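You operate a simulated robot arm through the tools that you are given. There is no shell and no other tool. Be economical: measure what you need, move in short steps, check, and stop when the job is done.

The job below is to be done with a simulated two-armed robot. You get a single attempt, and the scene is never put back.

TASK
Pick up the yellow carton from the top of the white table with one hand, pass it to the other hand and put it on the second shelf from the bottom of the drying rack. Set down upright: yellow carton.

Only the result counts: the job must be done as asked and must still hold three seconds after the hand-in. Knocking over, shifting, dropping, spilling or breaking anything else fails it.

THE ROBOT
Two 7-joint arms with two-finger grippers on one trunk, on a base that drives. Base frame: it is fixed to the floor where the robot stands at the start and does not move with it; the origin is under the middle of the robot, x ahead of it, y to its left, z up. Readings come in mm, rad, newtons and seconds.
The left shoulder is at the start at [60, 123, 945], the right one opposite. With the tool pointing down near the work surface each hand reaches from about 340 to 800 mm from the robot's upright axis, wherever it stands, measured 20 degrees to its own side. Places, roughly: second shelf of the drying rack [3100, 2100, 800]. Payload 1.47 kg a hand.
The TCP of each hand is the grasp point between the finger pads, 16 mm short of the fingertips. In the tool frame z runs along the fingers and y along their closing line. The gripper opens to 87 mm. The gripper's body begins 55 mm behind the TCP.
Orientation is told as [roll, pitch, yaw] about the base's x, y, z axes, in that order, counted from this pose: with the fingers straight down and closing along the base's y, the tool's x points along the base's -x, its y along +y and its z along -z.

THE INTERFACE
- The arms move only by the tool apply_moves. It takes "left_deltas", "right_deltas" or both (then of equal length, played together; a hand with none holds still); each is a list of rows, each a list of 7 numbers: the shift along the base's x, y, z in mm, then the turn, a rotation vector about the base's x, y, z in rad, then the gripper command, from -1 (fully open) to 1 (shut), values between in proportion. In form: [[tx, ty, tz, rx, ry, rz, jaw], ...]. A call has 1 to 12 rows; each row is the pose to reach, as a shift and turn from the pose commanded when the call began. Rows are played at 5 a second. More than 50 mm and 0.15 rad between two rows, or a gripper value outside its range, and nothing of the call is played. A pose out of reach is approached as far as the arm can. The call stops where the force on the tool passes 40 N (or 10 N more than at its start, if that is more) or the arm is blocked; 0.2 s more then pass. Each finger travels about 153 mm/s and halts on what it meets, pressing with about 25 N; the grip force reading is that of the motor and also rises with nothing between the fingers. The clock runs only during rows and for 0.2 s after the last one: add rows that repeat a pose to give the fingers time. The reply holds the time, the measured pose of the TCP, the force on the tool along the base axes, the opening and the grip force, in the units named above and with some noise, with the torque about the TCP (base axes, N m) and any sound that the robot's microphone picked up, and new pictures: "pictures" is both (left out), scene, wrist or none (wrist: the cameras of the hands that moved).
- Cameras (640 x 400 px; columns grow to the right, rows downward): "scene" is now at [84, -22.5, 1499.1]; the picture's right is [-0.32, -0.95, 0.00], its down [-0.72, 0.25, -0.65] and it looks along [0.61, -0.21, -0.76] (base axes); focal length 254 px, centre (320, 200). "left" rides on the left gripper at [73, -12, -90] in its tool frame; the picture's right is [0.16, 0.99, 0.00], its down [-0.72, 0.12, -0.68] and it looks along [-0.67, 0.11, 0.73] (tool axes); focal length 247 px, centre (320, 200). "right" rides on the right gripper at [73, 12, -90] in its tool frame; the picture's right is [-0.16, 0.99, 0.00], its down [-0.72, -0.12, -0.68] and it looks along [-0.67, -0.11, 0.73] (tool axes); focal length 247 px, centre (320, 200). There is no depth. A picture from a camera that has moved, and an enlarged one, comes with that camera's place and axes in the base frame and with its lens.
- raise_lower(by): slides the trunk up (or, below 0, down) by that many mm; the arms and the scene camera ride with it, the base frame stays. It gives what a move gives, with no picture.
- drive_base(legs): drives the robot by 1 to 6 legs, each [ahead, left, turn to the left] in mm, mm and rad, along the robot's own axes; the way and the turn of a leg run together, so that a leg with both is an arc; at most 1500 mm and 3.142 rad a leg. The arms and the cameras ride along, it lands a little off, and it stops where it bumps. It gives what a move gives, and a new picture of the scene camera.
- head_to(pan, tilt): turns the head with the scene camera to pan (to the left, within 2.094 rad either way) and tilt (down, from -0.506 to 1.204), counted from straight ahead of the robot. It gives what a move gives, and a new picture of the scene camera.
- close_up(camera, box): a new picture of the part [left, top, right, bottom] of that camera's present view, enlarged. The clock stands still meanwhile.
- job_done(): hands the job in; it is judged then, once.

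Work in short steps. Places have to be worked out from the pictures, the camera data and where the tool is seen: move nearer, look again, correct. Check each grasp and each placing, and mend what went wrong. You have 120 turns and 260 pictures in all, those below and enlarged ones among them. Open the grippers and draw the arms clear of the work before you hand the job in, unless the task says otherwise; then end with one line.

The tools are called after ">>>" as name(argument=value, ...) on one line, values as JSON. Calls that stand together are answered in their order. apply_moves: Moves the arms, as the interface text tells. Its arguments: {"type":"object","properties":{"left_deltas":{"type":"array"},"right_deltas":{"type":"array"},"pictures":{"type":"string","enum":["both","scene","wrist","none"]}},"required":[]} The other tools are called the same way: raise_lower (by) slides the trunk up or down; drive_base (legs) drives the base; head_to (pan, tilt) turns the head that bears the scene camera; close_up (camera, box) takes an enlarged picture of a part of a camera's view; job_done () hands the job in.

At the start:

```text
time_s: 0.0
left_eef_pos: [531.1, 78.0, 1066.1]
left_orientation: [-0.001, 0.001, 0.001]
left_force: [-0.2, -0.8, 0.4]
left_ft_torque: [-0.02, 0.01, 0.0]
left_grip_width: 87.4
left_grasp_force: 0.0
right_eef_pos: [519.2, -378.0, 956.7]
right_orientation: [-0.002, 0.001, 0.0]
right_force: [-0.6, -0.3, -0.2]
right_ft_torque: [0.0, 0.03, 0.04]
right_grip_width: 87.0
right_grasp_force: 0.2
trunk travel left (down, up): [-100.0, 130.0]
robot x, y, heading: [0.3, 2.0, 0.004]
head pan, tilt: [-0.328, 0.866]
```

scene: 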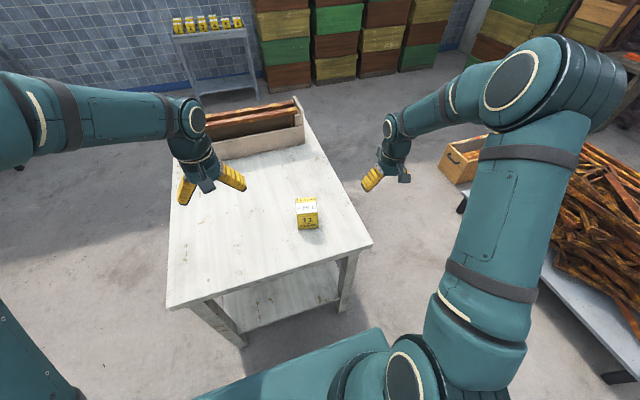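
right: 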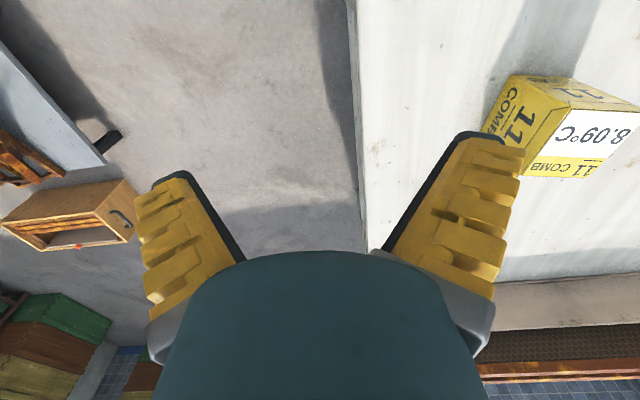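
left: 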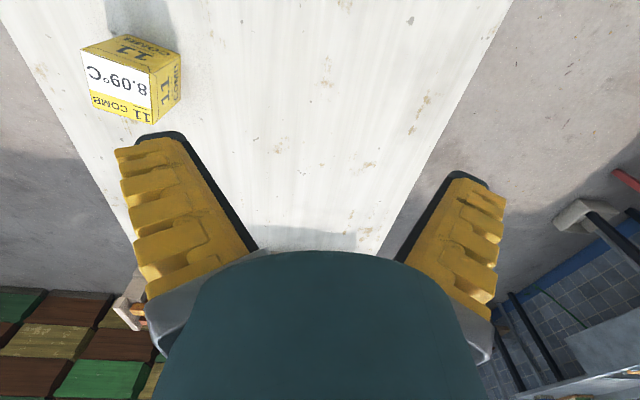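

The carton sits on the right half of the white table. I'll look at it closer, and from both wrist cameras.

>>> close_up(camera="scene", box=[260, 170, 360, 250])

>>> close_up(camera="right", box=[440, 40, 640, 200])

>>> close_up(camera="left", box=[60, 0, 220, 130])

>>> close_up(camera="scene", box=[140, 0, 300, 110])

```text
5.00 times, centred on (310, 210) of scene
camera zoom: at [84.0, -22.5, 1499.1], right [-0.32, -0.95, 0.0], down [-0.72, 0.25, -0.65], along [0.61, -0.21, -0.76], focal length 1269 px, centre (370, 150)
```

zoom: 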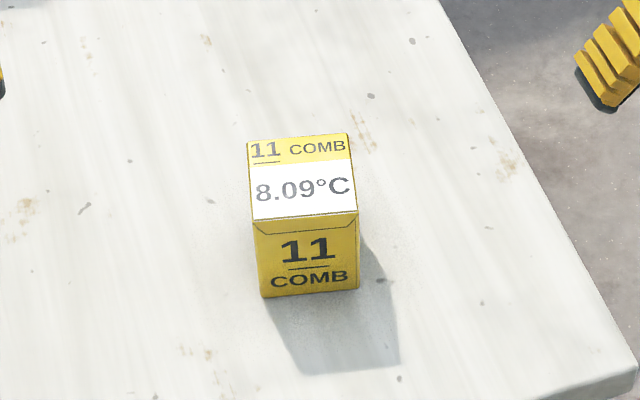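

```text
2.50 times, centred on (540, 120) of right
camera zoom: at [447.9, -367.8, 1046.3], right [0.16, 0.99, 0.0], down [0.72, -0.12, 0.68], along [0.67, -0.11, -0.73], focal length 617 px, centre (-230, 400)
```

zoom: 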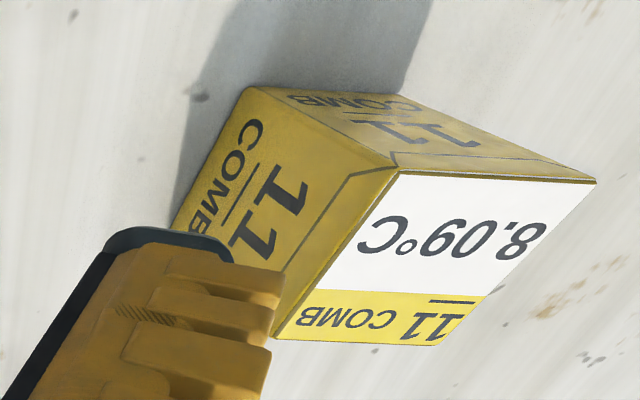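

```text
3.08 times, centred on (140, 65) of left
camera zoom: at [458.0, 68.3, 1155.6], right [-0.16, 0.99, 0.0], down [0.72, 0.12, 0.68], along [0.67, 0.11, -0.73], focal length 760 px, centre (874, 615)
```

zoom: 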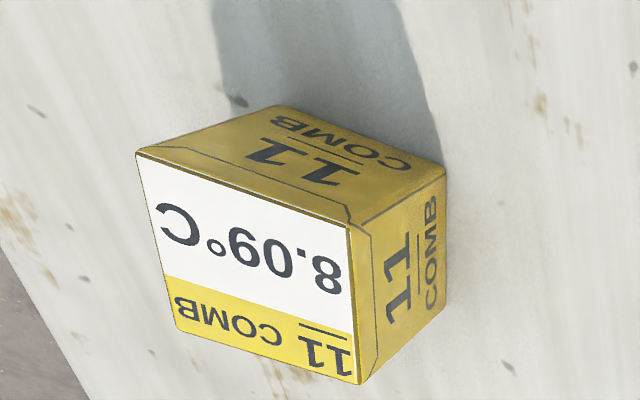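

```text
3.64 times, centred on (220, 55) of scene
camera zoom: at [84.0, -22.5, 1499.1], right [-0.32, -0.95, 0.0], down [-0.72, 0.25, -0.65], along [0.61, -0.21, -0.76], focal length 923 px, centre (684, 727)
```

zoom: 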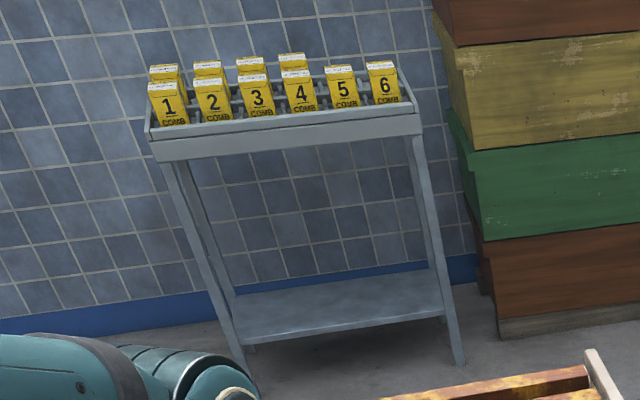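

From the scene and left views, I place the carton top at z≈848 with its centre around (600, -152). It is about 67 mm square and turned about -0.22 rad, with the table at ≈757. Now I'll look for the drying rack to the left.

>>> head_to(pan=0.6, tilt=0.25)

>>> head_to(pan=0.6, tilt=0.7)

```text
time_s: 1.2
left_eef_pos: [529.9, 78.3, 1066.1]
left_orientation: [0.0, -0.001, -0.001]
left_force: [0.9, -0.1, 0.1]
left_ft_torque: [0.0, 0.03, -0.01]
left_grip_width: 86.9
left_grasp_force: 0.0
right_eef_pos: [519.7, -378.7, 955.3]
right_orientation: [0.0, 0.0, 0.002]
right_force: [0.2, -0.1, 0.2]
right_ft_torque: [-0.02, 0.03, -0.02]
right_grip_width: 86.9
right_grasp_force: 0.1
trunk travel left (down, up): [-100.0, 130.0]
robot x, y, heading: [2.1, 1.0, 0.004]
head pan, tilt: [0.6, 0.25]
camera scene: at [87.9, 55.2, 1553.4], right [0.56, -0.83, 0.0], down [-0.2, -0.14, -0.97], along [0.8, 0.55, -0.25], focal length 254 px, centre (320, 200)
```

scene: 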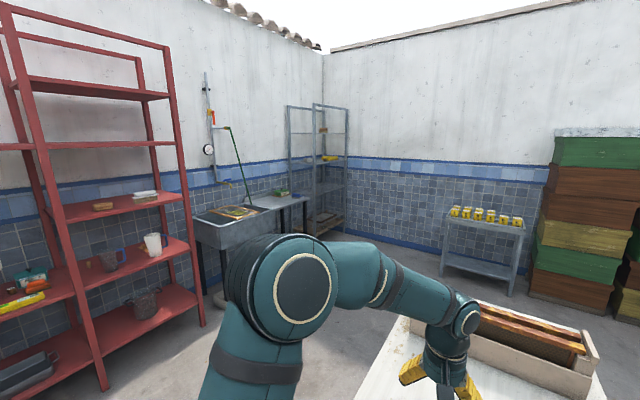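

```text
time_s: 2.1
left_eef_pos: [530.9, 78.5, 1066.8]
left_orientation: [0.0, 0.0, 0.0]
left_force: [0.8, 0.6, 0.2]
left_ft_torque: [0.04, -0.03, 0.01]
left_grip_width: 87.0
left_grasp_force: 0.1
right_eef_pos: [520.7, -380.1, 956.1]
right_orientation: [-0.001, 0.0, 0.001]
right_force: [1.2, 0.6, -0.1]
right_ft_torque: [-0.01, 0.0, 0.03]
right_grip_width: 87.0
right_grasp_force: 0.0
trunk travel left (down, up): [-100.0, 130.0]
robot x, y, heading: [-4.3, -1.7, -0.001]
head pan, tilt: [0.6, 0.7]
camera scene: at [80.9, 50.5, 1512.6], right [0.56, -0.83, 0.0], down [-0.53, -0.36, -0.77], along [0.63, 0.43, -0.64], focal length 254 px, centre (320, 200)
```

scene: 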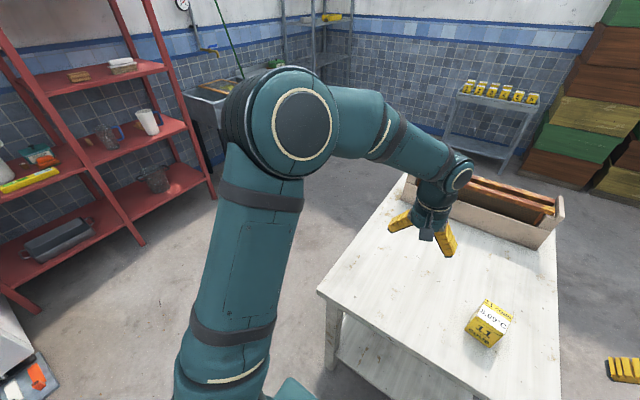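

The grey rack in the far corner fits [3100, 2100]. I'll enlarge it to see its shelf layout before choosing the grasp.

>>> head_to(pan=0.6, tilt=0.25)

>>> close_up(camera="scene", box=[260, 95, 380, 245])

```text
time_s: 3.0
left_eef_pos: [530.3, 79.4, 1066.2]
left_orientation: [0.0, 0.0, 0.0]
left_force: [0.3, -0.6, -0.6]
left_ft_torque: [0.0, -0.01, 0.0]
left_grip_width: 87.0
left_grasp_force: 0.1
right_eef_pos: [518.8, -378.9, 956.4]
right_orientation: [-0.002, -0.001, -0.001]
right_force: [-0.2, -0.2, -0.2]
right_ft_torque: [-0.02, 0.05, -0.01]
right_grip_width: 86.8
right_grasp_force: 0.1
trunk travel left (down, up): [-100.0, 130.0]
robot x, y, heading: [1.2, 1.0, -0.004]
head pan, tilt: [0.6, 0.25]
camera scene: at [87.9, 55.3, 1553.4], right [0.56, -0.83, 0.0], down [-0.2, -0.14, -0.97], along [0.8, 0.55, -0.25], focal length 254 px, centre (320, 200)
```

scene: 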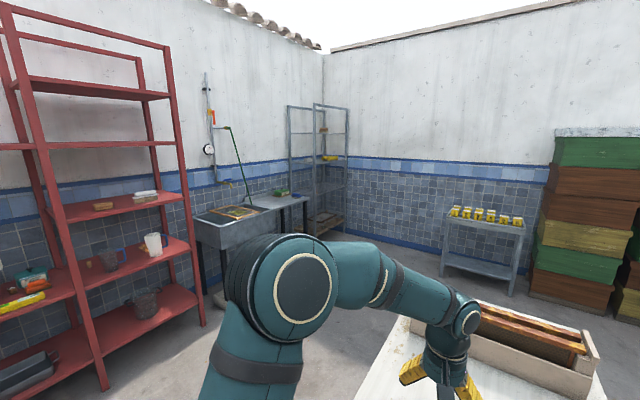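

```text
2.67 times, centred on (320, 170) of scene
camera zoom: at [87.9, 55.3, 1553.4], right [0.56, -0.83, 0.0], down [-0.2, -0.14, -0.97], along [0.8, 0.55, -0.25], focal length 677 px, centre (320, 280)
```

zoom: 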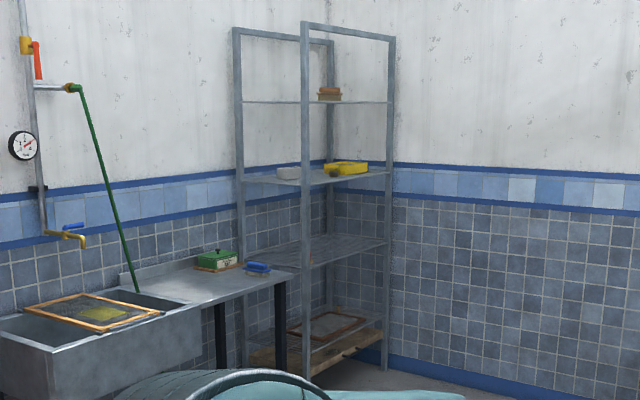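

The second shelf is empty. It spans about x 2670–3450 and y 1900–2290, with its open side facing -y. My plan is a top-down pick near the carton's top with the right hand, then a handover to a near-horizontal left hand gripping low. First I'll move the right hand above the carton, aligned to its yaw.

>>> head_to(pan=-0.1, tilt=0.85)

>>> apply_moves(right_deltas=[[0, 0, 20, 0, 0, 0, -1], [20, 45, 20, 0, 0, -0.05, -1], [40, 90, 20, 0, 0, -0.1, -1], [60, 135, 20, 0, 0, -0.15, -1], [70, 180, 20, 0, 0, -0.2, -1], [80, 227, 20, 0, 0, -0.22, -1], [80, 227, 20, 0, 0, -0.22, -1]], left_deltas=[[0, 30, 20, 0, 0, 0, -1], [-20, 60, 20, 0, 0, 0, -1], [-40, 90, 20, 0, 0, 0, -1], [-60, 120, 20, 0, 0, 0, -1], [-60, 150, 20, 0, 0, 0, -1], [-60, 150, 20, 0, 0, 0, -1], [-60, 150, 20, 0, 0, 0, -1]])

```text
time_s: 4.1
left_eef_pos: [531.5, 79.4, 1066.3]
left_orientation: [0.0, 0.002, 0.0]
left_force: [-0.8, -0.5, -0.1]
left_ft_torque: [-0.01, -0.02, 0.0]
left_grip_width: 87.1
left_grasp_force: 0.0
right_eef_pos: [520.2, -378.8, 956.7]
right_orientation: [-0.001, -0.001, 0.0]
right_force: [0.2, -0.4, -0.3]
right_ft_torque: [-0.02, 0.0, 0.0]
right_grip_width: 87.2
right_grasp_force: 0.0
trunk travel left (down, up): [-100.0, 130.0]
robot x, y, heading: [-2.9, 0.3, 0.003]
head pan, tilt: [-0.099, 0.85]
camera scene: at [88.6, -5.2, 1500.4], right [-0.1, -1.0, 0.0], down [-0.75, 0.07, -0.66], along [0.66, -0.07, -0.75], focal length 254 px, centre (320, 200)
```

scene: 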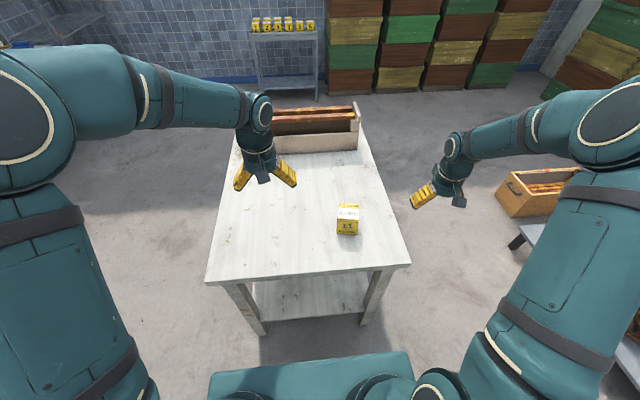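

```text
time_s: 5.7
left_eef_pos: [471.0, 227.3, 1085.7]
left_orientation: [0.0, -0.002, 0.001]
left_force: [-0.3, 0.0, -0.4]
left_ft_torque: [0.0, 0.02, 0.02]
left_grip_width: 86.8
left_grasp_force: 0.1
right_eef_pos: [603.0, -150.9, 975.9]
right_orientation: [-0.001, -0.001, -0.221]
right_force: [-0.3, -0.5, -0.2]
right_ft_torque: [0.03, 0.01, 0.02]
right_grip_width: 87.2
right_grasp_force: 0.0
trunk travel left (down, up): [-100.0, 130.0]
robot x, y, heading: [0.5, 2.7, -0.0]
head pan, tilt: [-0.099, 0.85]
camera scene: at [88.4, -6.0, 1500.3], right [-0.1, -0.99, 0.0], down [-0.75, 0.07, -0.66], along [0.66, -0.07, -0.75], focal length 254 px, centre (320, 200)
camera right: at [534.6, -123.6, 1066.6], right [0.37, 0.93, 0.0], down [0.68, -0.27, 0.68], along [0.63, -0.25, -0.73], focal length 247 px, centre (320, 200)
camera left: at [397.5, 217.6, 1175.8], right [-0.16, 0.99, 0.0], down [0.72, 0.12, 0.68], along [0.67, 0.11, -0.73], focal length 247 px, centre (320, 200)
```

scene: 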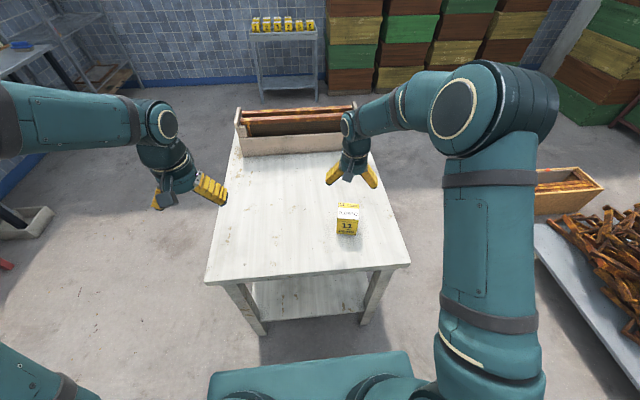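
right: 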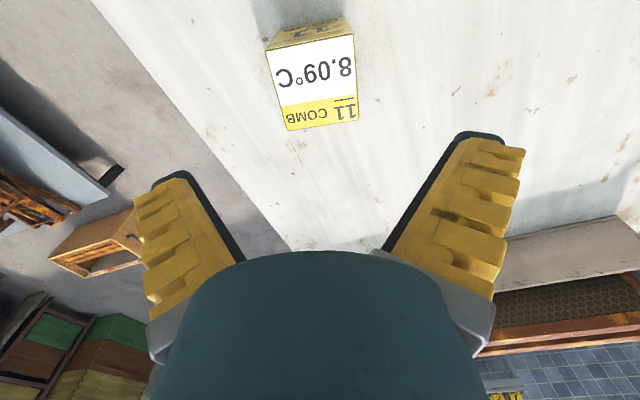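
left: 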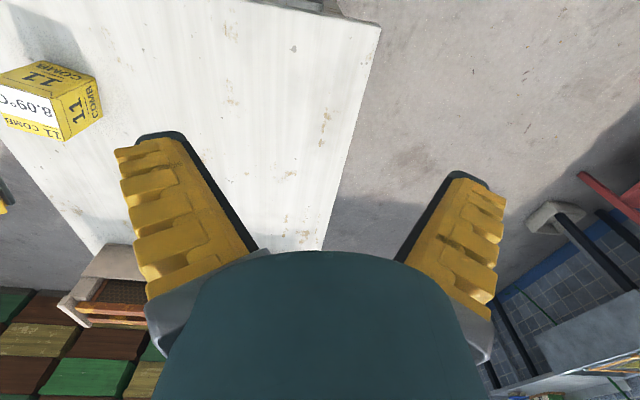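

The wrist view puts the carton centre at (602, -152) with yaw ≈ -0.245. The hand is right above it, so I'll descend to a TCP height of ≈835, near the carton's top.

>>> apply_moves(right_deltas=[[0, -1, -40, 0, 0, -0.025, -1], [0, -1, -80, 0, 0, -0.025, -1], [0, -1, -110, 0, 0, -0.025, -1], [0, -1, -130, 0, 0, -0.025, -1], [0, -1, -141, 0, 0, -0.025, -1], [0, -1, -141, 0, 0, -0.025, -1]])

>>> close_up(camera="scene", box=[290, 150, 410, 250])

```text
time_s: 7.1
left_eef_pos: [471.1, 228.9, 1085.5]
left_orientation: [-0.002, 0.001, 0.0]
left_force: [0.7, -0.2, 0.0]
left_ft_torque: [0.0, 0.06, -0.03]
left_grip_width: 86.8
left_grasp_force: 0.1
right_eef_pos: [600.2, -153.3, 835.1]
right_orientation: [0.0, 0.001, -0.243]
right_force: [-0.5, 0.5, 0.2]
right_ft_torque: [-0.02, 0.0, -0.03]
right_grip_width: 87.0
right_grasp_force: 0.0
trunk travel left (down, up): [-100.0, 130.0]
robot x, y, heading: [-3.5, 0.2, -0.001]
head pan, tilt: [-0.099, 0.85]
camera scene: at [88.5, -5.2, 1500.3], right [-0.1, -1.0, 0.0], down [-0.75, 0.07, -0.66], along [0.66, -0.07, -0.75], focal length 254 px, centre (320, 200)
camera right: at [533.5, -124.0, 925.2], right [0.39, 0.92, 0.0], down [0.67, -0.29, 0.68], along [0.63, -0.27, -0.73], focal length 247 px, centre (320, 200)
```

scene: 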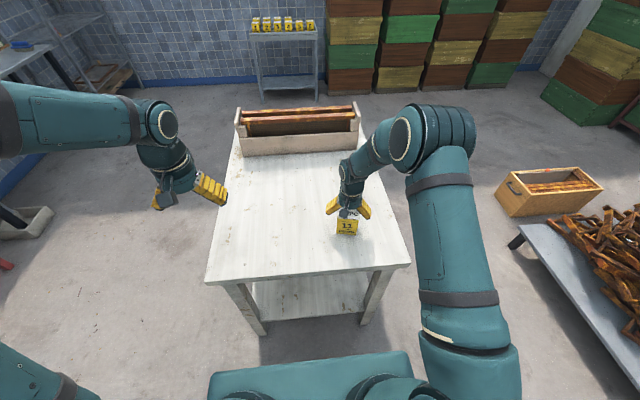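
right: 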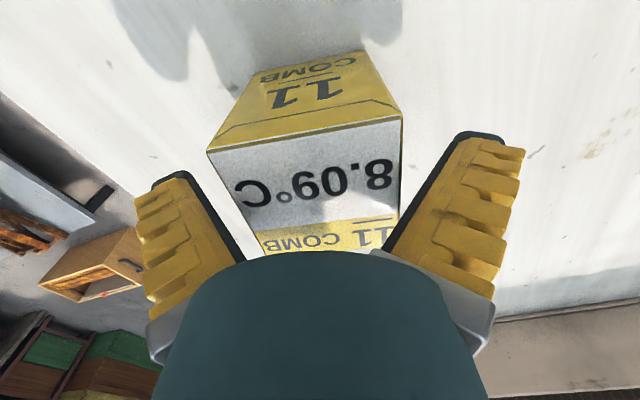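

```text
4.00 times, centred on (350, 200) of scene
camera zoom: at [88.5, -5.2, 1500.3], right [-0.1, -1.0, 0.0], down [-0.75, 0.07, -0.66], along [0.66, -0.07, -0.75], focal length 1015 px, centre (200, 200)
```

zoom: 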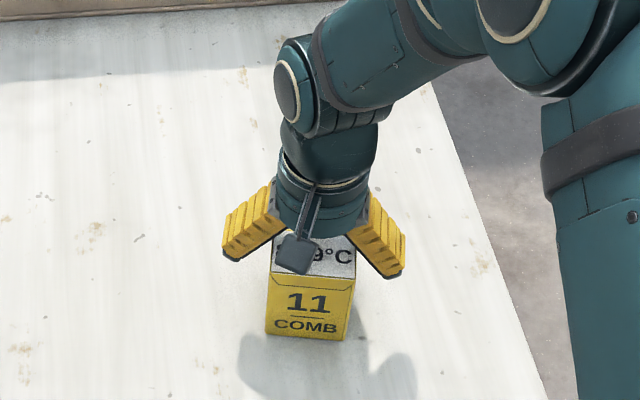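

The carton is between the fingers with even gaps. I'll close, then lift a little.

>>> apply_moves(right_deltas=[[0, 0, 0, 0, 0, 0, 0], [0, 0, 0, 0, 0, 0, 1], [0, 0, 0, 0, 0, 0, 1], [0, 0, 0, 0, 0, 0, 1], [0, 0, 10, 0, 0, 0, 1], [0, 0, 30, 0, 0, 0, 1], [0, 0, 30, 0, 0, 0, 1]])

```text
time_s: 8.7
left_eef_pos: [469.7, 228.5, 1085.6]
left_orientation: [0.001, 0.001, 0.001]
left_force: [-0.6, 0.6, -1.0]
left_ft_torque: [0.01, 0.04, 0.02]
left_grip_width: 87.0
left_grasp_force: 0.1
right_eef_pos: [600.1, -152.8, 864.8]
right_orientation: [0.0, 0.004, -0.243]
right_force: [-0.3, 0.1, -4.4]
right_ft_torque: [0.02, -0.02, -0.01]
right_grip_width: 73.5
right_grasp_force: 24.7
trunk travel left (down, up): [-100.0, 130.0]
robot x, y, heading: [1.5, 1.1, 0.002]
head pan, tilt: [-0.099, 0.85]
camera scene: at [89.2, -5.4, 1500.2], right [-0.1, -1.0, 0.0], down [-0.75, 0.07, -0.66], along [0.66, -0.07, -0.75], focal length 254 px, centre (320, 200)
camera right: at [533.0, -124.2, 955.0], right [0.39, 0.92, 0.0], down [0.67, -0.29, 0.68], along [0.62, -0.27, -0.73], focal length 247 px, centre (320, 200)
```

scene: 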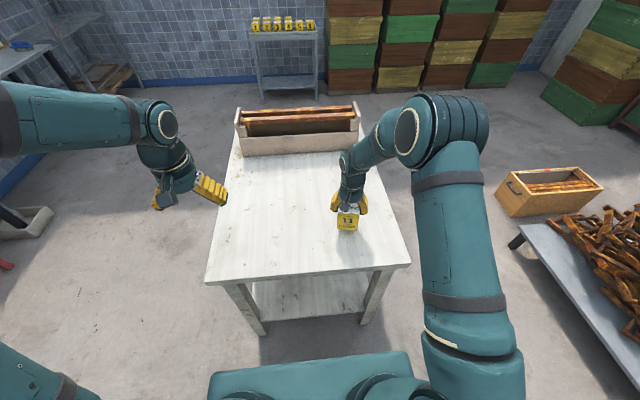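
right: 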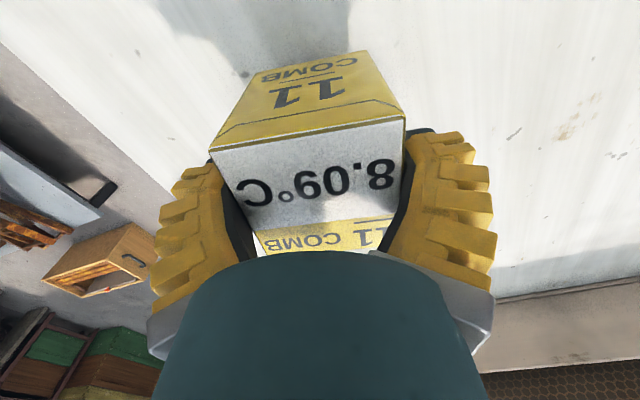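

It's held: opening 73.5 mm and about 0.45 kg. Now I'll raise the right hand toward the handover spot while pitching the left hand to near-horizontal.

>>> apply_moves(right_deltas=[[0, 0, 40, 0, 0, 0, 1], [0, 0, 80, 0, 0, 0, 1], [0, 0, 120, 0, 0, -0.05, 1], [0, 10, 160, 0, 0, -0.1, 1], [0, 20, 195, 0, 0, -0.15, 1], [0, 30, 195, 0, 0, -0.2, 1], [0, 40, 195, 0, 0, -0.257, 1], [0, 50, 195, 0, 0, -0.257, 1], [0, 50, 195, 0, 0, -0.257, 1]], left_deltas=[[0, 0, 0, 0, -0.14, 0, -1], [0, 0, 0, 0, -0.28, 0, -1], [0, 0, 0, 0, -0.42, 0, -1], [0, 0, 0, 0, -0.56, 0, -1], [0, 0, -10, 0, -0.7, 0, -1], [0, 0, -20, 0, -0.84, 0, -1], [0, 0, -30, 0, -0.98, 0, -1], [0, 0, -40, 0, -1.12, 0, -1], [0, 0, -50, 0, -1.22, 0, -1]])

```text
time_s: 10.9
left_eef_pos: [510.3, 164.6, 1041.1]
left_orientation: [0.358, -1.169, -0.521]
left_force: [-0.2, -0.7, 0.0]
left_ft_torque: [-0.03, -0.02, 0.0]
left_grip_width: 87.2
left_grasp_force: 0.1
left hand out of reach, approached as far as the arm can: row 6, 7, 8, 9
right_eef_pos: [599.7, -102.0, 1060.6]
right_orientation: [-0.001, 0.0, -0.502]
right_force: [-1.0, -0.1, -2.5]
right_ft_torque: [-0.05, -0.03, -0.03]
right_grip_width: 73.4
right_grasp_force: 25.4
trunk travel left (down, up): [-100.0, 130.0]
robot x, y, heading: [0.8, 1.1, 0.003]
head pan, tilt: [-0.099, 0.85]
stopped in row 9 (left hand): the arm was blocked; the commanded pose is now the measured one
camera scene: at [87.4, -5.0, 1500.5], right [-0.1, -1.0, 0.0], down [-0.75, 0.07, -0.66], along [0.66, -0.07, -0.75], focal length 254 px, centre (320, 200)
camera right: at [541.9, -56.9, 1150.7], right [0.61, 0.79, 0.0], down [0.58, -0.45, 0.68], along [0.54, -0.42, -0.73], focal length 247 px, centre (320, 200)
camera left: at [400.8, 179.2, 1006.0], right [0.13, 0.99, -0.01], down [-0.36, 0.06, 0.93], along [0.92, -0.12, 0.36], focal length 247 px, centre (320, 200)
```

scene: 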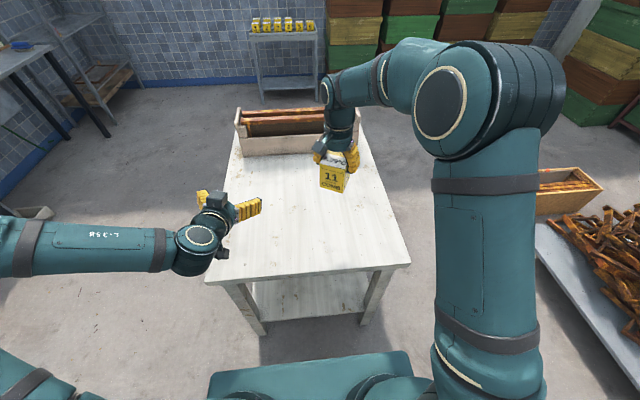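
right: 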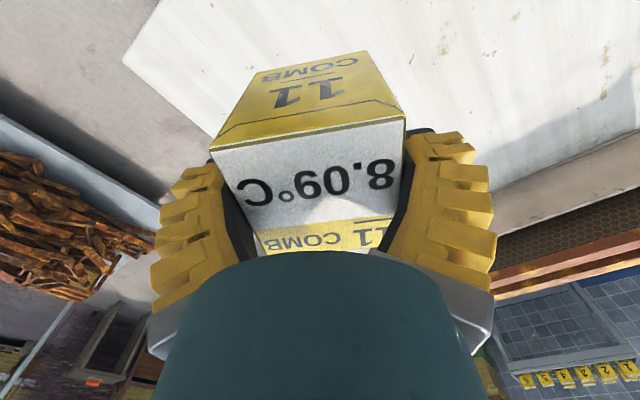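
left: 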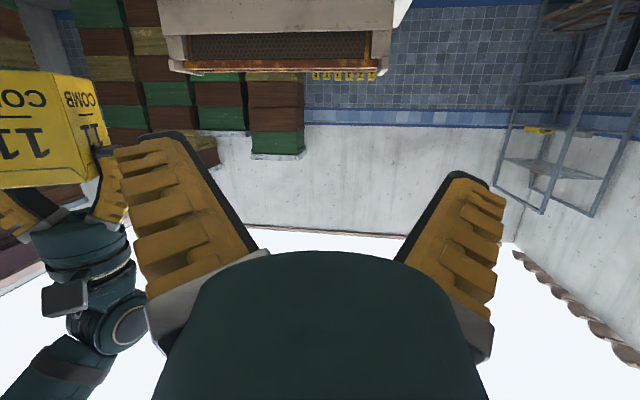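

The left arm hit its limit for a horizontal hand that close in. I'll move it farther out, where the forearm lines up, and correct its orientation to pitch -1.22, yaw -0.4, roll 0.

>>> apply_moves(left_deltas=[[20, 0, 0, 0, 0, 0, -1], [50, 0, 0, 0, 0, 0, -1], [80, 0, 0, -0.04, 0, -0.06, -1], [100, 0, 0, -0.09, 0.01, -0.14, -1], [100, 0, 0, -0.138, 0.014, -0.209, -1], [100, 0, 0, -0.138, 0.014, -0.209, -1]])

```text
time_s: 12.3
left_eef_pos: [609.9, 164.2, 1039.3]
left_orientation: [0.002, -1.216, -0.397]
left_force: [0.3, -0.4, -0.5]
left_ft_torque: [-0.01, 0.01, 0.01]
left_grip_width: 87.0
left_grasp_force: 0.0
right_eef_pos: [600.5, -102.6, 1060.1]
right_orientation: [-0.002, 0.001, -0.503]
right_force: [-0.2, 0.2, -3.7]
right_ft_torque: [0.0, -0.03, 0.02]
right_grip_width: 73.3
right_grasp_force: 24.9
trunk travel left (down, up): [-100.0, 130.0]
robot x, y, heading: [-1.9, 1.2, -0.0]
head pan, tilt: [-0.099, 0.85]
camera scene: at [89.3, -5.7, 1500.3], right [-0.1, -0.99, 0.0], down [-0.75, 0.08, -0.66], along [0.66, -0.07, -0.75], focal length 254 px, centre (320, 200)
camera left: at [506.3, 196.1, 1002.0], right [0.33, 0.93, -0.15], down [-0.31, 0.26, 0.91], along [0.89, -0.26, 0.38], focal length 247 px, centre (320, 200)
```

scene: 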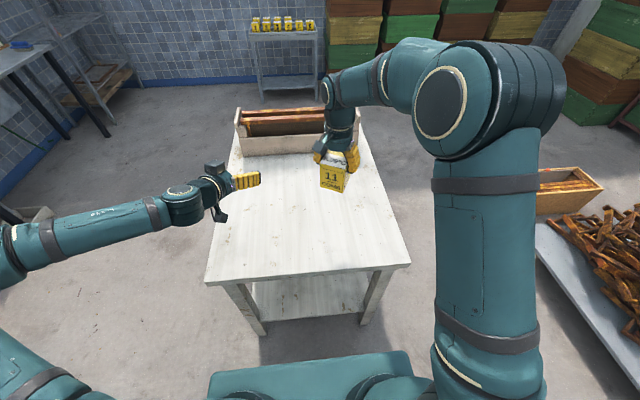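
left: 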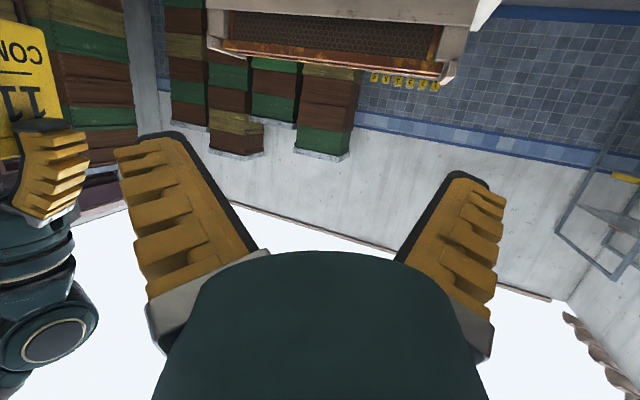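

The left hand now has its exact handover orientation. Next I'll bring both into line, with the carton at about (670, 10) and yaw -0.4, and the left hand standing off about 120 mm and lower.

>>> apply_moves(right_deltas=[[25, 15, 0, 0, 0, 0.03, 1], [50, 30, 0, 0, 0, 0.06, 1], [60, 50, 0, 0, 0, 0.09, 1], [70, 80, 0, 0, 0, 0.106, 1], [70, 112, 0, 0, 0, 0.106, 1], [70, 112, 0, 0, 0, 0.106, 1]], left_deltas=[[-20, -10, -5, 0, 0, 0, -1], [-40, -30, -10, 0, 0, 0, -1], [-51, -60, -20, 0, 0, 0, -1], [-51, -85, -27, 0, 0, 0, -1], [-51, -108, -27, 0, 0, 0, -1], [-51, -108, -27, 0, 0, 0, -1]])

>>> close_up(camera="scene", box=[220, 110, 400, 230])

```text
time_s: 13.7
left_eef_pos: [560.5, 55.4, 1012.8]
left_orientation: [0.002, -1.216, -0.398]
left_force: [0.3, -0.1, 0.5]
left_ft_torque: [-0.01, 0.02, -0.03]
left_grip_width: 87.3
left_grasp_force: 0.0
right_eef_pos: [671.7, 7.4, 1059.7]
right_orientation: [0.001, 0.0, -0.397]
right_force: [0.5, -0.6, -4.0]
right_ft_torque: [-0.04, -0.01, 0.02]
right_grip_width: 73.4
right_grasp_force: 25.4
trunk travel left (down, up): [-100.0, 130.0]
robot x, y, heading: [0.4, 0.2, -0.0]
head pan, tilt: [-0.099, 0.85]
camera scene: at [89.2, -5.6, 1500.3], right [-0.1, -0.99, 0.0], down [-0.75, 0.07, -0.66], along [0.66, -0.07, -0.75], focal length 254 px, centre (320, 200)
camera right: at [609.4, 46.8, 1149.5], right [0.53, 0.85, 0.0], down [0.62, -0.39, 0.68], along [0.58, -0.36, -0.73], focal length 247 px, centre (320, 200)
camera left: at [455.4, 87.8, 976.5], right [0.33, 0.93, -0.15], down [-0.31, 0.26, 0.91], along [0.89, -0.26, 0.38], focal length 247 px, centre (320, 200)
```

scene: 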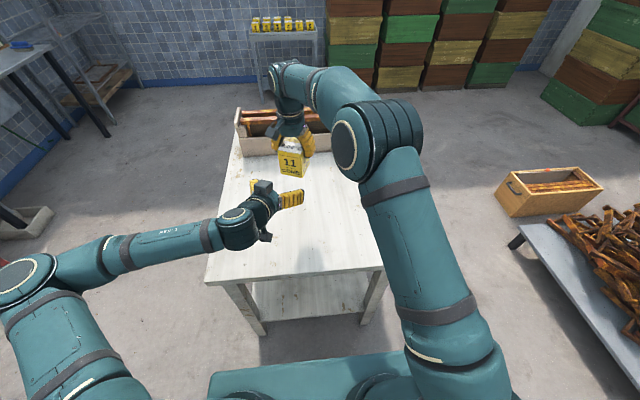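
right: 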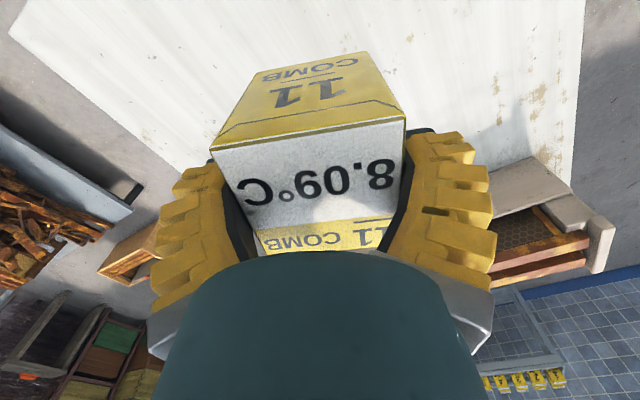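
left: 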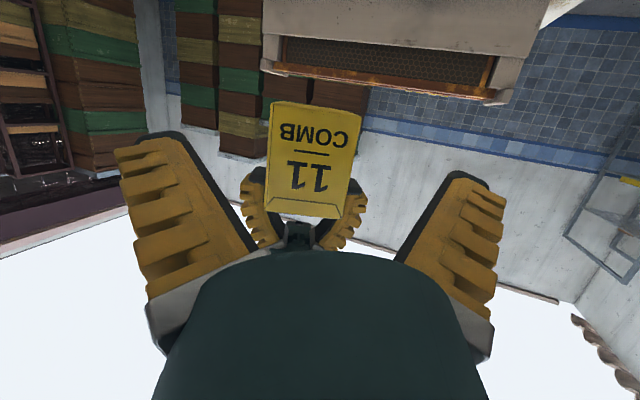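

```text
3.33 times, centred on (310, 170) of scene
camera zoom: at [89.2, -5.6, 1500.3], right [-0.1, -0.99, 0.0], down [-0.75, 0.07, -0.66], along [0.66, -0.07, -0.75], focal length 846 px, centre (353, 300)
```

zoom: 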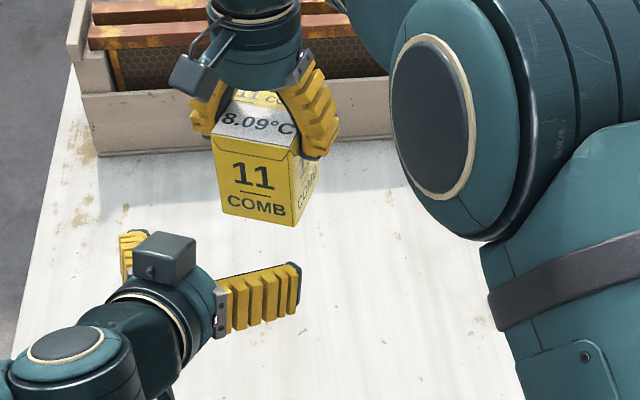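

The carton spans z≈984–1068 and lateral alignment is within about 1 mm. Before closing in, I want a better look at a box on top of the left hand that could meet the right hand's camera.

>>> close_up(camera="scene", box=[230, 160, 320, 250])

>>> head_to(pan=-0.1, tilt=0.5)

>>> close_up(camera="scene", box=[220, 220, 340, 320])

```text
4.44 times, centred on (275, 205) of scene
camera zoom: at [89.2, -5.6, 1500.3], right [-0.1, -0.99, 0.0], down [-0.75, 0.07, -0.66], along [0.66, -0.07, -0.75], focal length 1128 px, centre (520, 178)
```

zoom: 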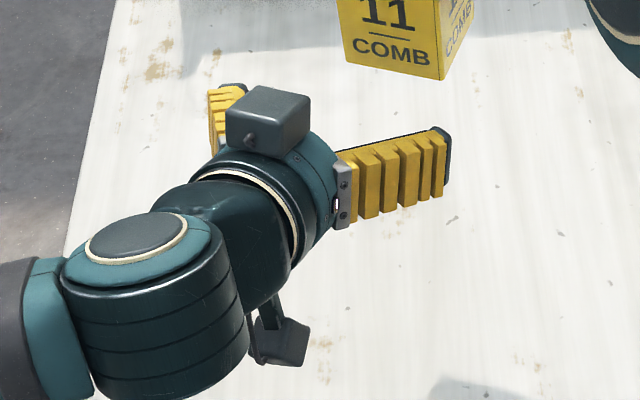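

```text
time_s: 14.5
left_eef_pos: [559.6, 56.4, 1013.7]
left_orientation: [0.001, -1.217, -0.397]
left_force: [-0.5, 0.5, 0.2]
left_ft_torque: [0.01, -0.02, -0.02]
left_grip_width: 86.9
left_grasp_force: 0.0
right_eef_pos: [670.6, 7.5, 1059.2]
right_orientation: [-0.001, -0.002, -0.398]
right_force: [0.0, 0.3, -3.9]
right_ft_torque: [-0.02, 0.0, 0.03]
right_grip_width: 73.2
right_grasp_force: 25.1
trunk travel left (down, up): [-100.0, 130.0]
robot x, y, heading: [2.4, -2.5, -0.0]
head pan, tilt: [-0.099, 0.499]
camera scene: at [102.0, -6.6, 1530.2], right [-0.1, -0.99, 0.0], down [-0.48, 0.05, -0.88], along [0.87, -0.09, -0.48], focal length 254 px, centre (320, 200)
```

scene: 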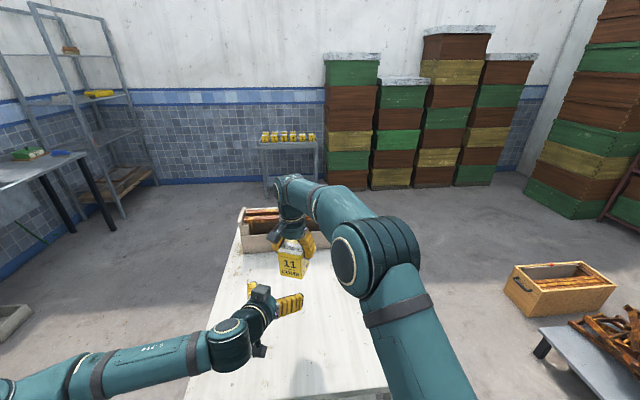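

```text
4.00 times, centred on (280, 270) of scene
camera zoom: at [102.0, -6.6, 1530.2], right [-0.1, -0.99, 0.0], down [-0.48, 0.05, -0.88], along [0.87, -0.09, -0.48], focal length 1015 px, centre (480, -80)
```

zoom: 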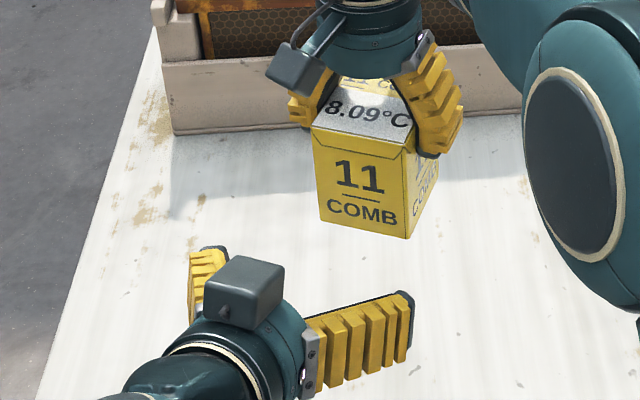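

The box on the left gripper's top would pass only about 10 mm under the right camera. I'll flatten the left hand slightly, pitching it to -1.35, for more room and check its reach.

>>> apply_moves(left_deltas=[[0, -1, 0, -0.026, -0.062, 0, -1], [0, -1, -2, -0.052, -0.1236, 0, -1], [0, -1, -2, -0.052, -0.1236, 0, -1]], pictures="wrist")

```text
time_s: 15.3
left_eef_pos: [563.2, 62.3, 1016.0]
left_orientation: [-0.004, -1.346, -0.394]
left_force: [-0.3, 0.7, -0.4]
left_ft_torque: [0.02, 0.01, -0.01]
left_grip_width: 87.2
left_grasp_force: 0.0
left hand out of reach, approached as far as the arm can: row 2, 3
right_eef_pos: [671.5, 8.5, 1060.3]
right_orientation: [-0.001, 0.0, -0.396]
right_force: [0.1, 0.1, -3.8]
right_ft_torque: [0.03, -0.01, -0.01]
right_grip_width: 73.0
right_grasp_force: 24.9
trunk travel left (down, up): [-100.0, 130.0]
robot x, y, heading: [1.3, 2.7, 0.001]
head pan, tilt: [-0.099, 0.499]
camera left: at [463.2, 92.1, 965.5], right [0.35, 0.92, -0.16], down [-0.42, 0.3, 0.86], along [0.84, -0.24, 0.49], focal length 247 px, centre (320, 200)
```

left: 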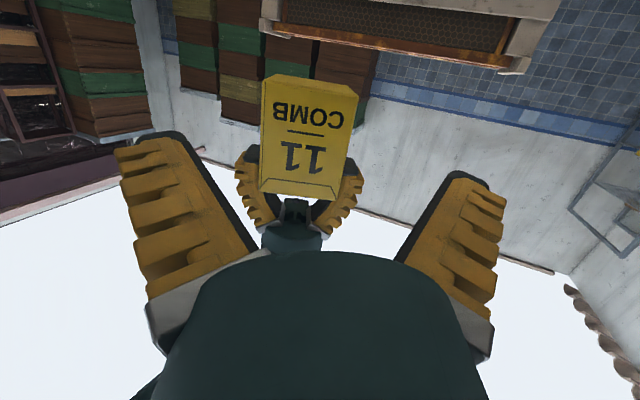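

It reached the orientation but with about 6 mm of position lag at this radius. Moving forward should restore it. I'll advance 60 mm along the approach and check alignment before enclosing the carton.

>>> apply_moves(left_deltas=[[18, -8, 0, 0, 0, 0, -1], [37, -16, 0, 0, 0, 0, -1], [55, -23, -1, 0, 0, 0, -1], [55, -23, -1, 0, 0, 0, -1]])

>>> close_up(camera="scene", box=[230, 210, 350, 300])

```text
time_s: 16.3
left_eef_pos: [619.3, 39.6, 1017.8]
left_orientation: [-0.006, -1.348, -0.396]
left_force: [0.3, 0.1, 1.0]
left_ft_torque: [0.03, 0.01, 0.0]
left_grip_width: 86.9
left_grasp_force: 0.1
right_eef_pos: [670.9, 8.5, 1059.4]
right_orientation: [-0.001, -0.001, -0.396]
right_force: [0.1, -1.1, -3.8]
right_ft_torque: [-0.01, 0.04, 0.02]
right_grip_width: 73.0
right_grasp_force: 24.8
trunk travel left (down, up): [-100.0, 130.0]
robot x, y, heading: [-4.1, 2.1, 0.004]
head pan, tilt: [-0.099, 0.499]
camera scene: at [101.8, -6.5, 1530.3], right [-0.1, -0.99, 0.0], down [-0.48, 0.05, -0.88], along [0.87, -0.09, -0.48], focal length 254 px, centre (320, 200)
camera left: at [519.8, 70.5, 966.7], right [0.35, 0.92, -0.16], down [-0.42, 0.3, 0.86], along [0.84, -0.24, 0.49], focal length 247 px, centre (320, 200)
```

scene: 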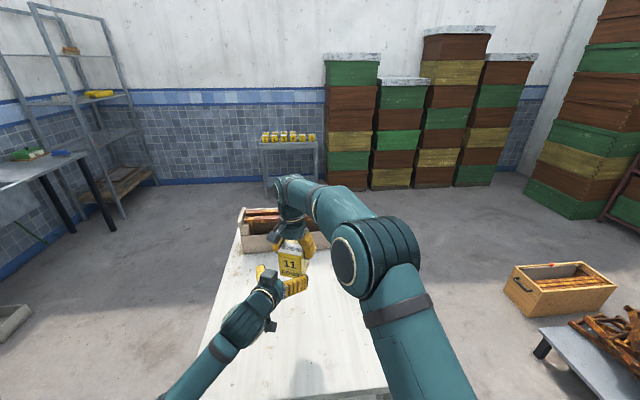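
left: 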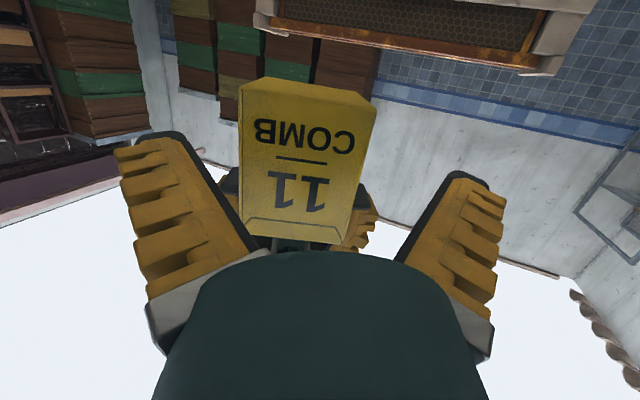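

```text
4.44 times, centred on (290, 255) of scene
camera zoom: at [101.8, -6.5, 1530.3], right [-0.1, -0.99, 0.0], down [-0.48, 0.05, -0.88], along [0.87, -0.09, -0.48], focal length 1128 px, centre (453, -44)
```

zoom: 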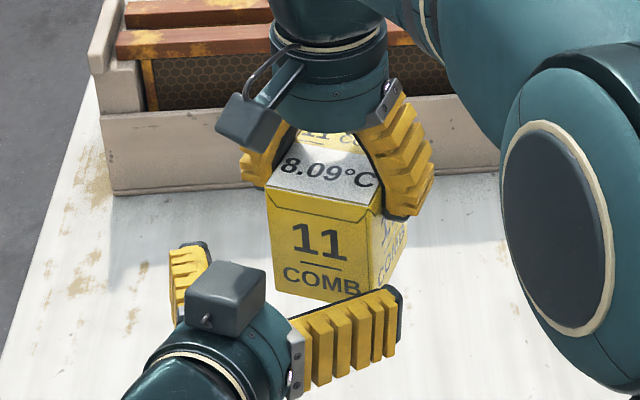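

The commanded pose was reset to the measured one, so the hand sits 9 mm left of the carton's centreline and about 8 mm high. I'll correct that before enclosing.

>>> apply_moves(left_deltas=[[-3.4, -8.3, -4, 0, 0, 0, -1], [-3.4, -8.3, -8, 0, 0, 0, -1], [-3.4, -8.3, -8, 0, 0, 0, -1]], pictures="wrist")

```text
time_s: 17.1
left_eef_pos: [618.2, 39.8, 1015.4]
left_orientation: [-0.009, -1.346, -0.394]
left_force: [0.4, 0.6, 0.1]
left_ft_torque: [0.01, -0.02, 0.02]
left_grip_width: 87.0
left_grasp_force: 0.1
left hand out of reach, approached as far as the arm can: row 1, 2, 3
right_eef_pos: [671.3, 8.5, 1059.2]
right_orientation: [0.001, 0.001, -0.398]
right_force: [0.1, 0.1, -4.5]
right_ft_torque: [0.0, 0.02, 0.01]
right_grip_width: 73.2
right_grasp_force: 24.4
trunk travel left (down, up): [-100.0, 130.0]
robot x, y, heading: [0.7, -0.9, 0.004]
head pan, tilt: [-0.099, 0.499]
camera left: at [519.2, 70.5, 964.6], right [0.35, 0.92, -0.16], down [-0.41, 0.3, 0.86], along [0.84, -0.24, 0.49], focal length 247 px, centre (320, 200)
```

left: 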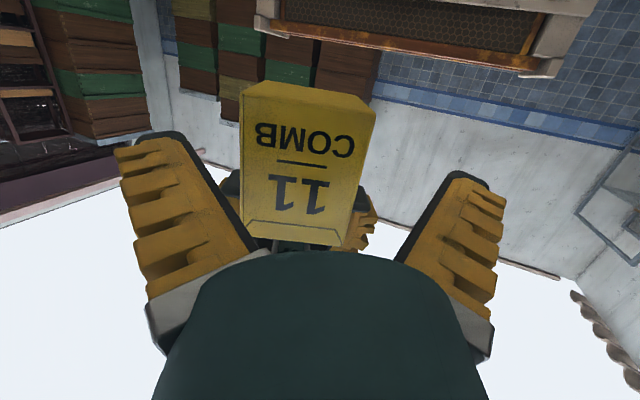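

The left wrist is at its limit for moving inward, so I'll hold it still and bring the carton to it with the right hand. Lateral and height come first, then I'll check.

>>> apply_moves(right_deltas=[[0, 0, 6, 0, 0, 0, 1], [3.5, 8.3, 6, 0, 0, 0, 1], [3.5, 8.3, 6, 0, 0, 0, 1]], pictures="none")

>>> close_up(camera="left", box=[100, 60, 540, 300])

```text
time_s: 17.9
left_eef_pos: [618.6, 39.3, 1014.9]
left_orientation: [-0.009, -1.344, -0.395]
left_force: [0.4, 0.3, 0.7]
left_ft_torque: [0.01, 0.01, 0.0]
left_grip_width: 87.2
left_grasp_force: 0.0
right_eef_pos: [675.6, 16.2, 1064.6]
right_orientation: [0.001, 0.0, -0.397]
right_force: [0.4, -0.6, -4.1]
right_ft_torque: [0.02, 0.01, 0.0]
right_grip_width: 73.0
right_grasp_force: 25.5
trunk travel left (down, up): [-100.0, 130.0]
robot x, y, heading: [2.3, 2.3, 0.002]
head pan, tilt: [-0.099, 0.499]
```

```text
1.45 times, centred on (320, 180) of left
camera zoom: at [519.0, 70.4, 964.7], right [0.35, 0.92, -0.16], down [-0.41, 0.3, 0.86], along [0.84, -0.24, 0.49], focal length 359 px, centre (320, 229)
```

zoom: 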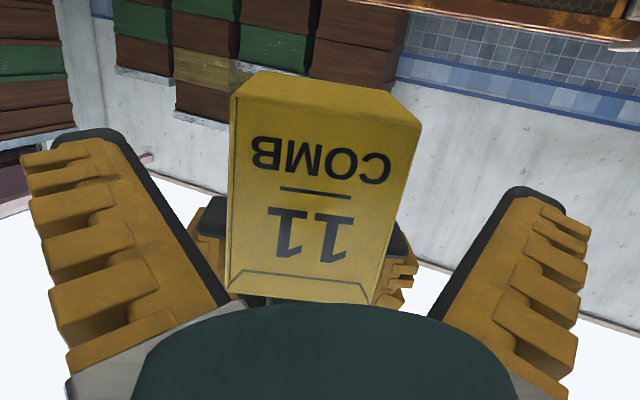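

Aligned: lateral about 1 mm and bottom at ≈989 against the left TCP at 1015. I'll bring the carton 49 mm into the left fingers.

>>> apply_moves(right_deltas=[[-10, 3.5, 0, 0, 0, 0, 1], [-20, 7.5, 0, 0, 0, 0, 1], [-32, 12.5, 0, 0, 0, 0, 1], [-45.5, 18, 0, 0, 0, 0, 1], [-45.5, 18, 0, 0, 0, 0, 1]])

>>> close_up(camera="scene", box=[230, 210, 350, 300])

```text
time_s: 19.1
left_eef_pos: [618.7, 39.6, 1015.3]
left_orientation: [-0.008, -1.345, -0.395]
left_force: [-0.1, 0.6, 1.1]
left_ft_torque: [0.02, -0.02, 0.0]
left_grip_width: 87.0
left_grasp_force: 0.0
right_eef_pos: [629.0, 36.0, 1064.3]
right_orientation: [0.0, 0.001, -0.395]
right_force: [0.2, 0.4, -4.5]
right_ft_torque: [0.01, -0.05, 0.01]
right_grip_width: 72.7
right_grasp_force: 24.5
trunk travel left (down, up): [-100.0, 130.0]
robot x, y, heading: [1.9, 0.1, -0.001]
head pan, tilt: [-0.099, 0.499]
camera scene: at [102.2, -6.6, 1530.2], right [-0.1, -0.99, 0.0], down [-0.48, 0.05, -0.88], along [0.87, -0.09, -0.48], focal length 254 px, centre (320, 200)
camera right: at [567.2, 74.7, 1154.6], right [0.53, 0.85, 0.0], down [0.62, -0.39, 0.68], along [0.58, -0.36, -0.73], focal length 247 px, centre (320, 200)
```

scene: 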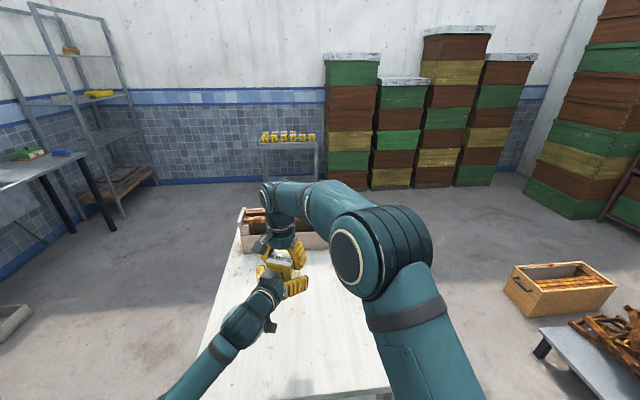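
right: 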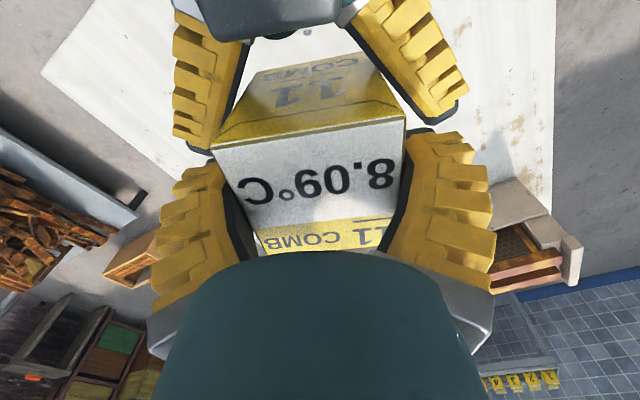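

```text
4.44 times, centred on (290, 255) of scene
camera zoom: at [102.2, -6.6, 1530.2], right [-0.1, -0.99, 0.0], down [-0.48, 0.05, -0.88], along [0.87, -0.09, -0.48], focal length 1128 px, centre (453, -44)
```

zoom: 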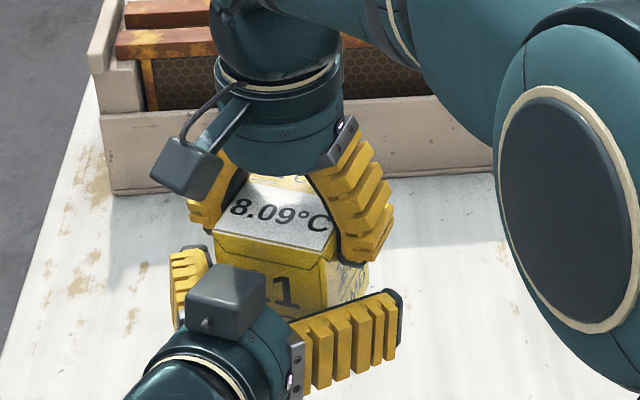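

The left fingers flank the carton below the right fingers, with no contact so far. I'll close the left hand while the right holds.

>>> apply_moves(left_deltas=[[0, 0, 0, 0, 0, 0, 0], [0, 0, 0, 0, 0, 0, 1], [0, 0, 0, 0, 0, 0, 1], [0, 0, 0, 0, 0, 0, 1]])

>>> close_up(camera="scene", box=[230, 210, 350, 300])

```text
time_s: 20.1
left_eef_pos: [619.2, 39.1, 1015.8]
left_orientation: [-0.01, -1.345, -0.393]
left_force: [4.0, 1.7, -0.6]
left_ft_torque: [-0.03, 0.09, -0.16]
left_grip_width: 82.8
left_grasp_force: 25.3
right_eef_pos: [628.7, 35.0, 1064.0]
right_orientation: [0.001, 0.0, -0.396]
right_force: [-3.5, -0.4, -1.4]
right_ft_torque: [0.03, 0.15, 0.22]
right_grip_width: 72.9
right_grasp_force: 25.0
trunk travel left (down, up): [-100.0, 130.0]
robot x, y, heading: [-0.3, 2.1, -0.001]
head pan, tilt: [-0.099, 0.499]
camera scene: at [102.0, -6.5, 1530.3], right [-0.1, -0.99, 0.0], down [-0.48, 0.05, -0.88], along [0.87, -0.09, -0.48], focal length 254 px, centre (320, 200)
camera left: at [519.3, 70.7, 964.5], right [0.35, 0.92, -0.16], down [-0.41, 0.3, 0.86], along [0.84, -0.24, 0.49], focal length 247 px, centre (320, 200)
```

scene: 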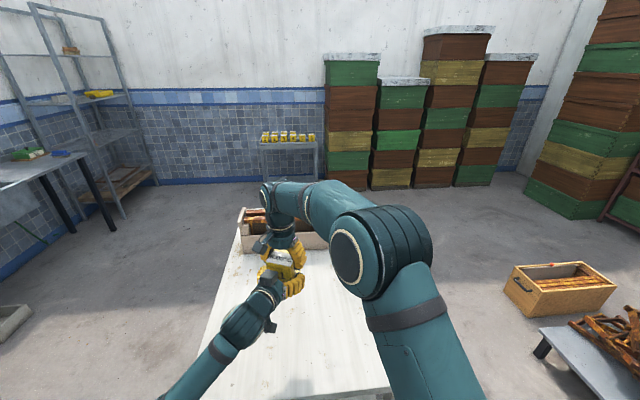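
left: 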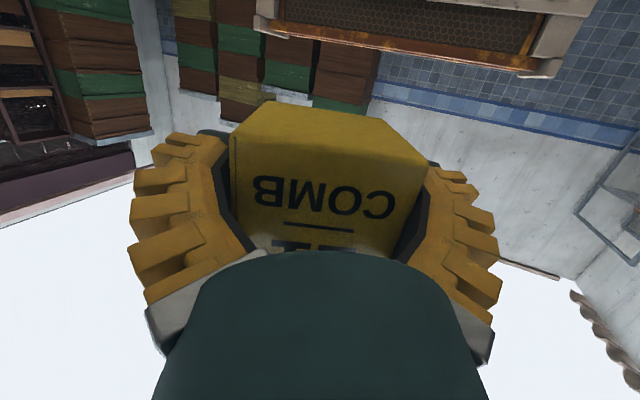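

```text
4.44 times, centred on (290, 255) of scene
camera zoom: at [102.0, -6.5, 1530.3], right [-0.1, -0.99, 0.0], down [-0.48, 0.05, -0.88], along [0.87, -0.09, -0.48], focal length 1128 px, centre (453, -44)
```

zoom: 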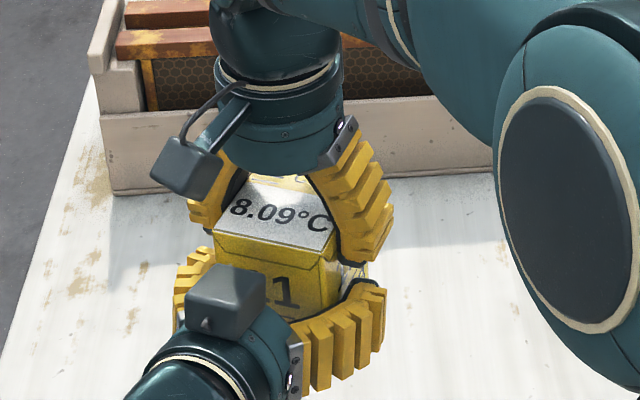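

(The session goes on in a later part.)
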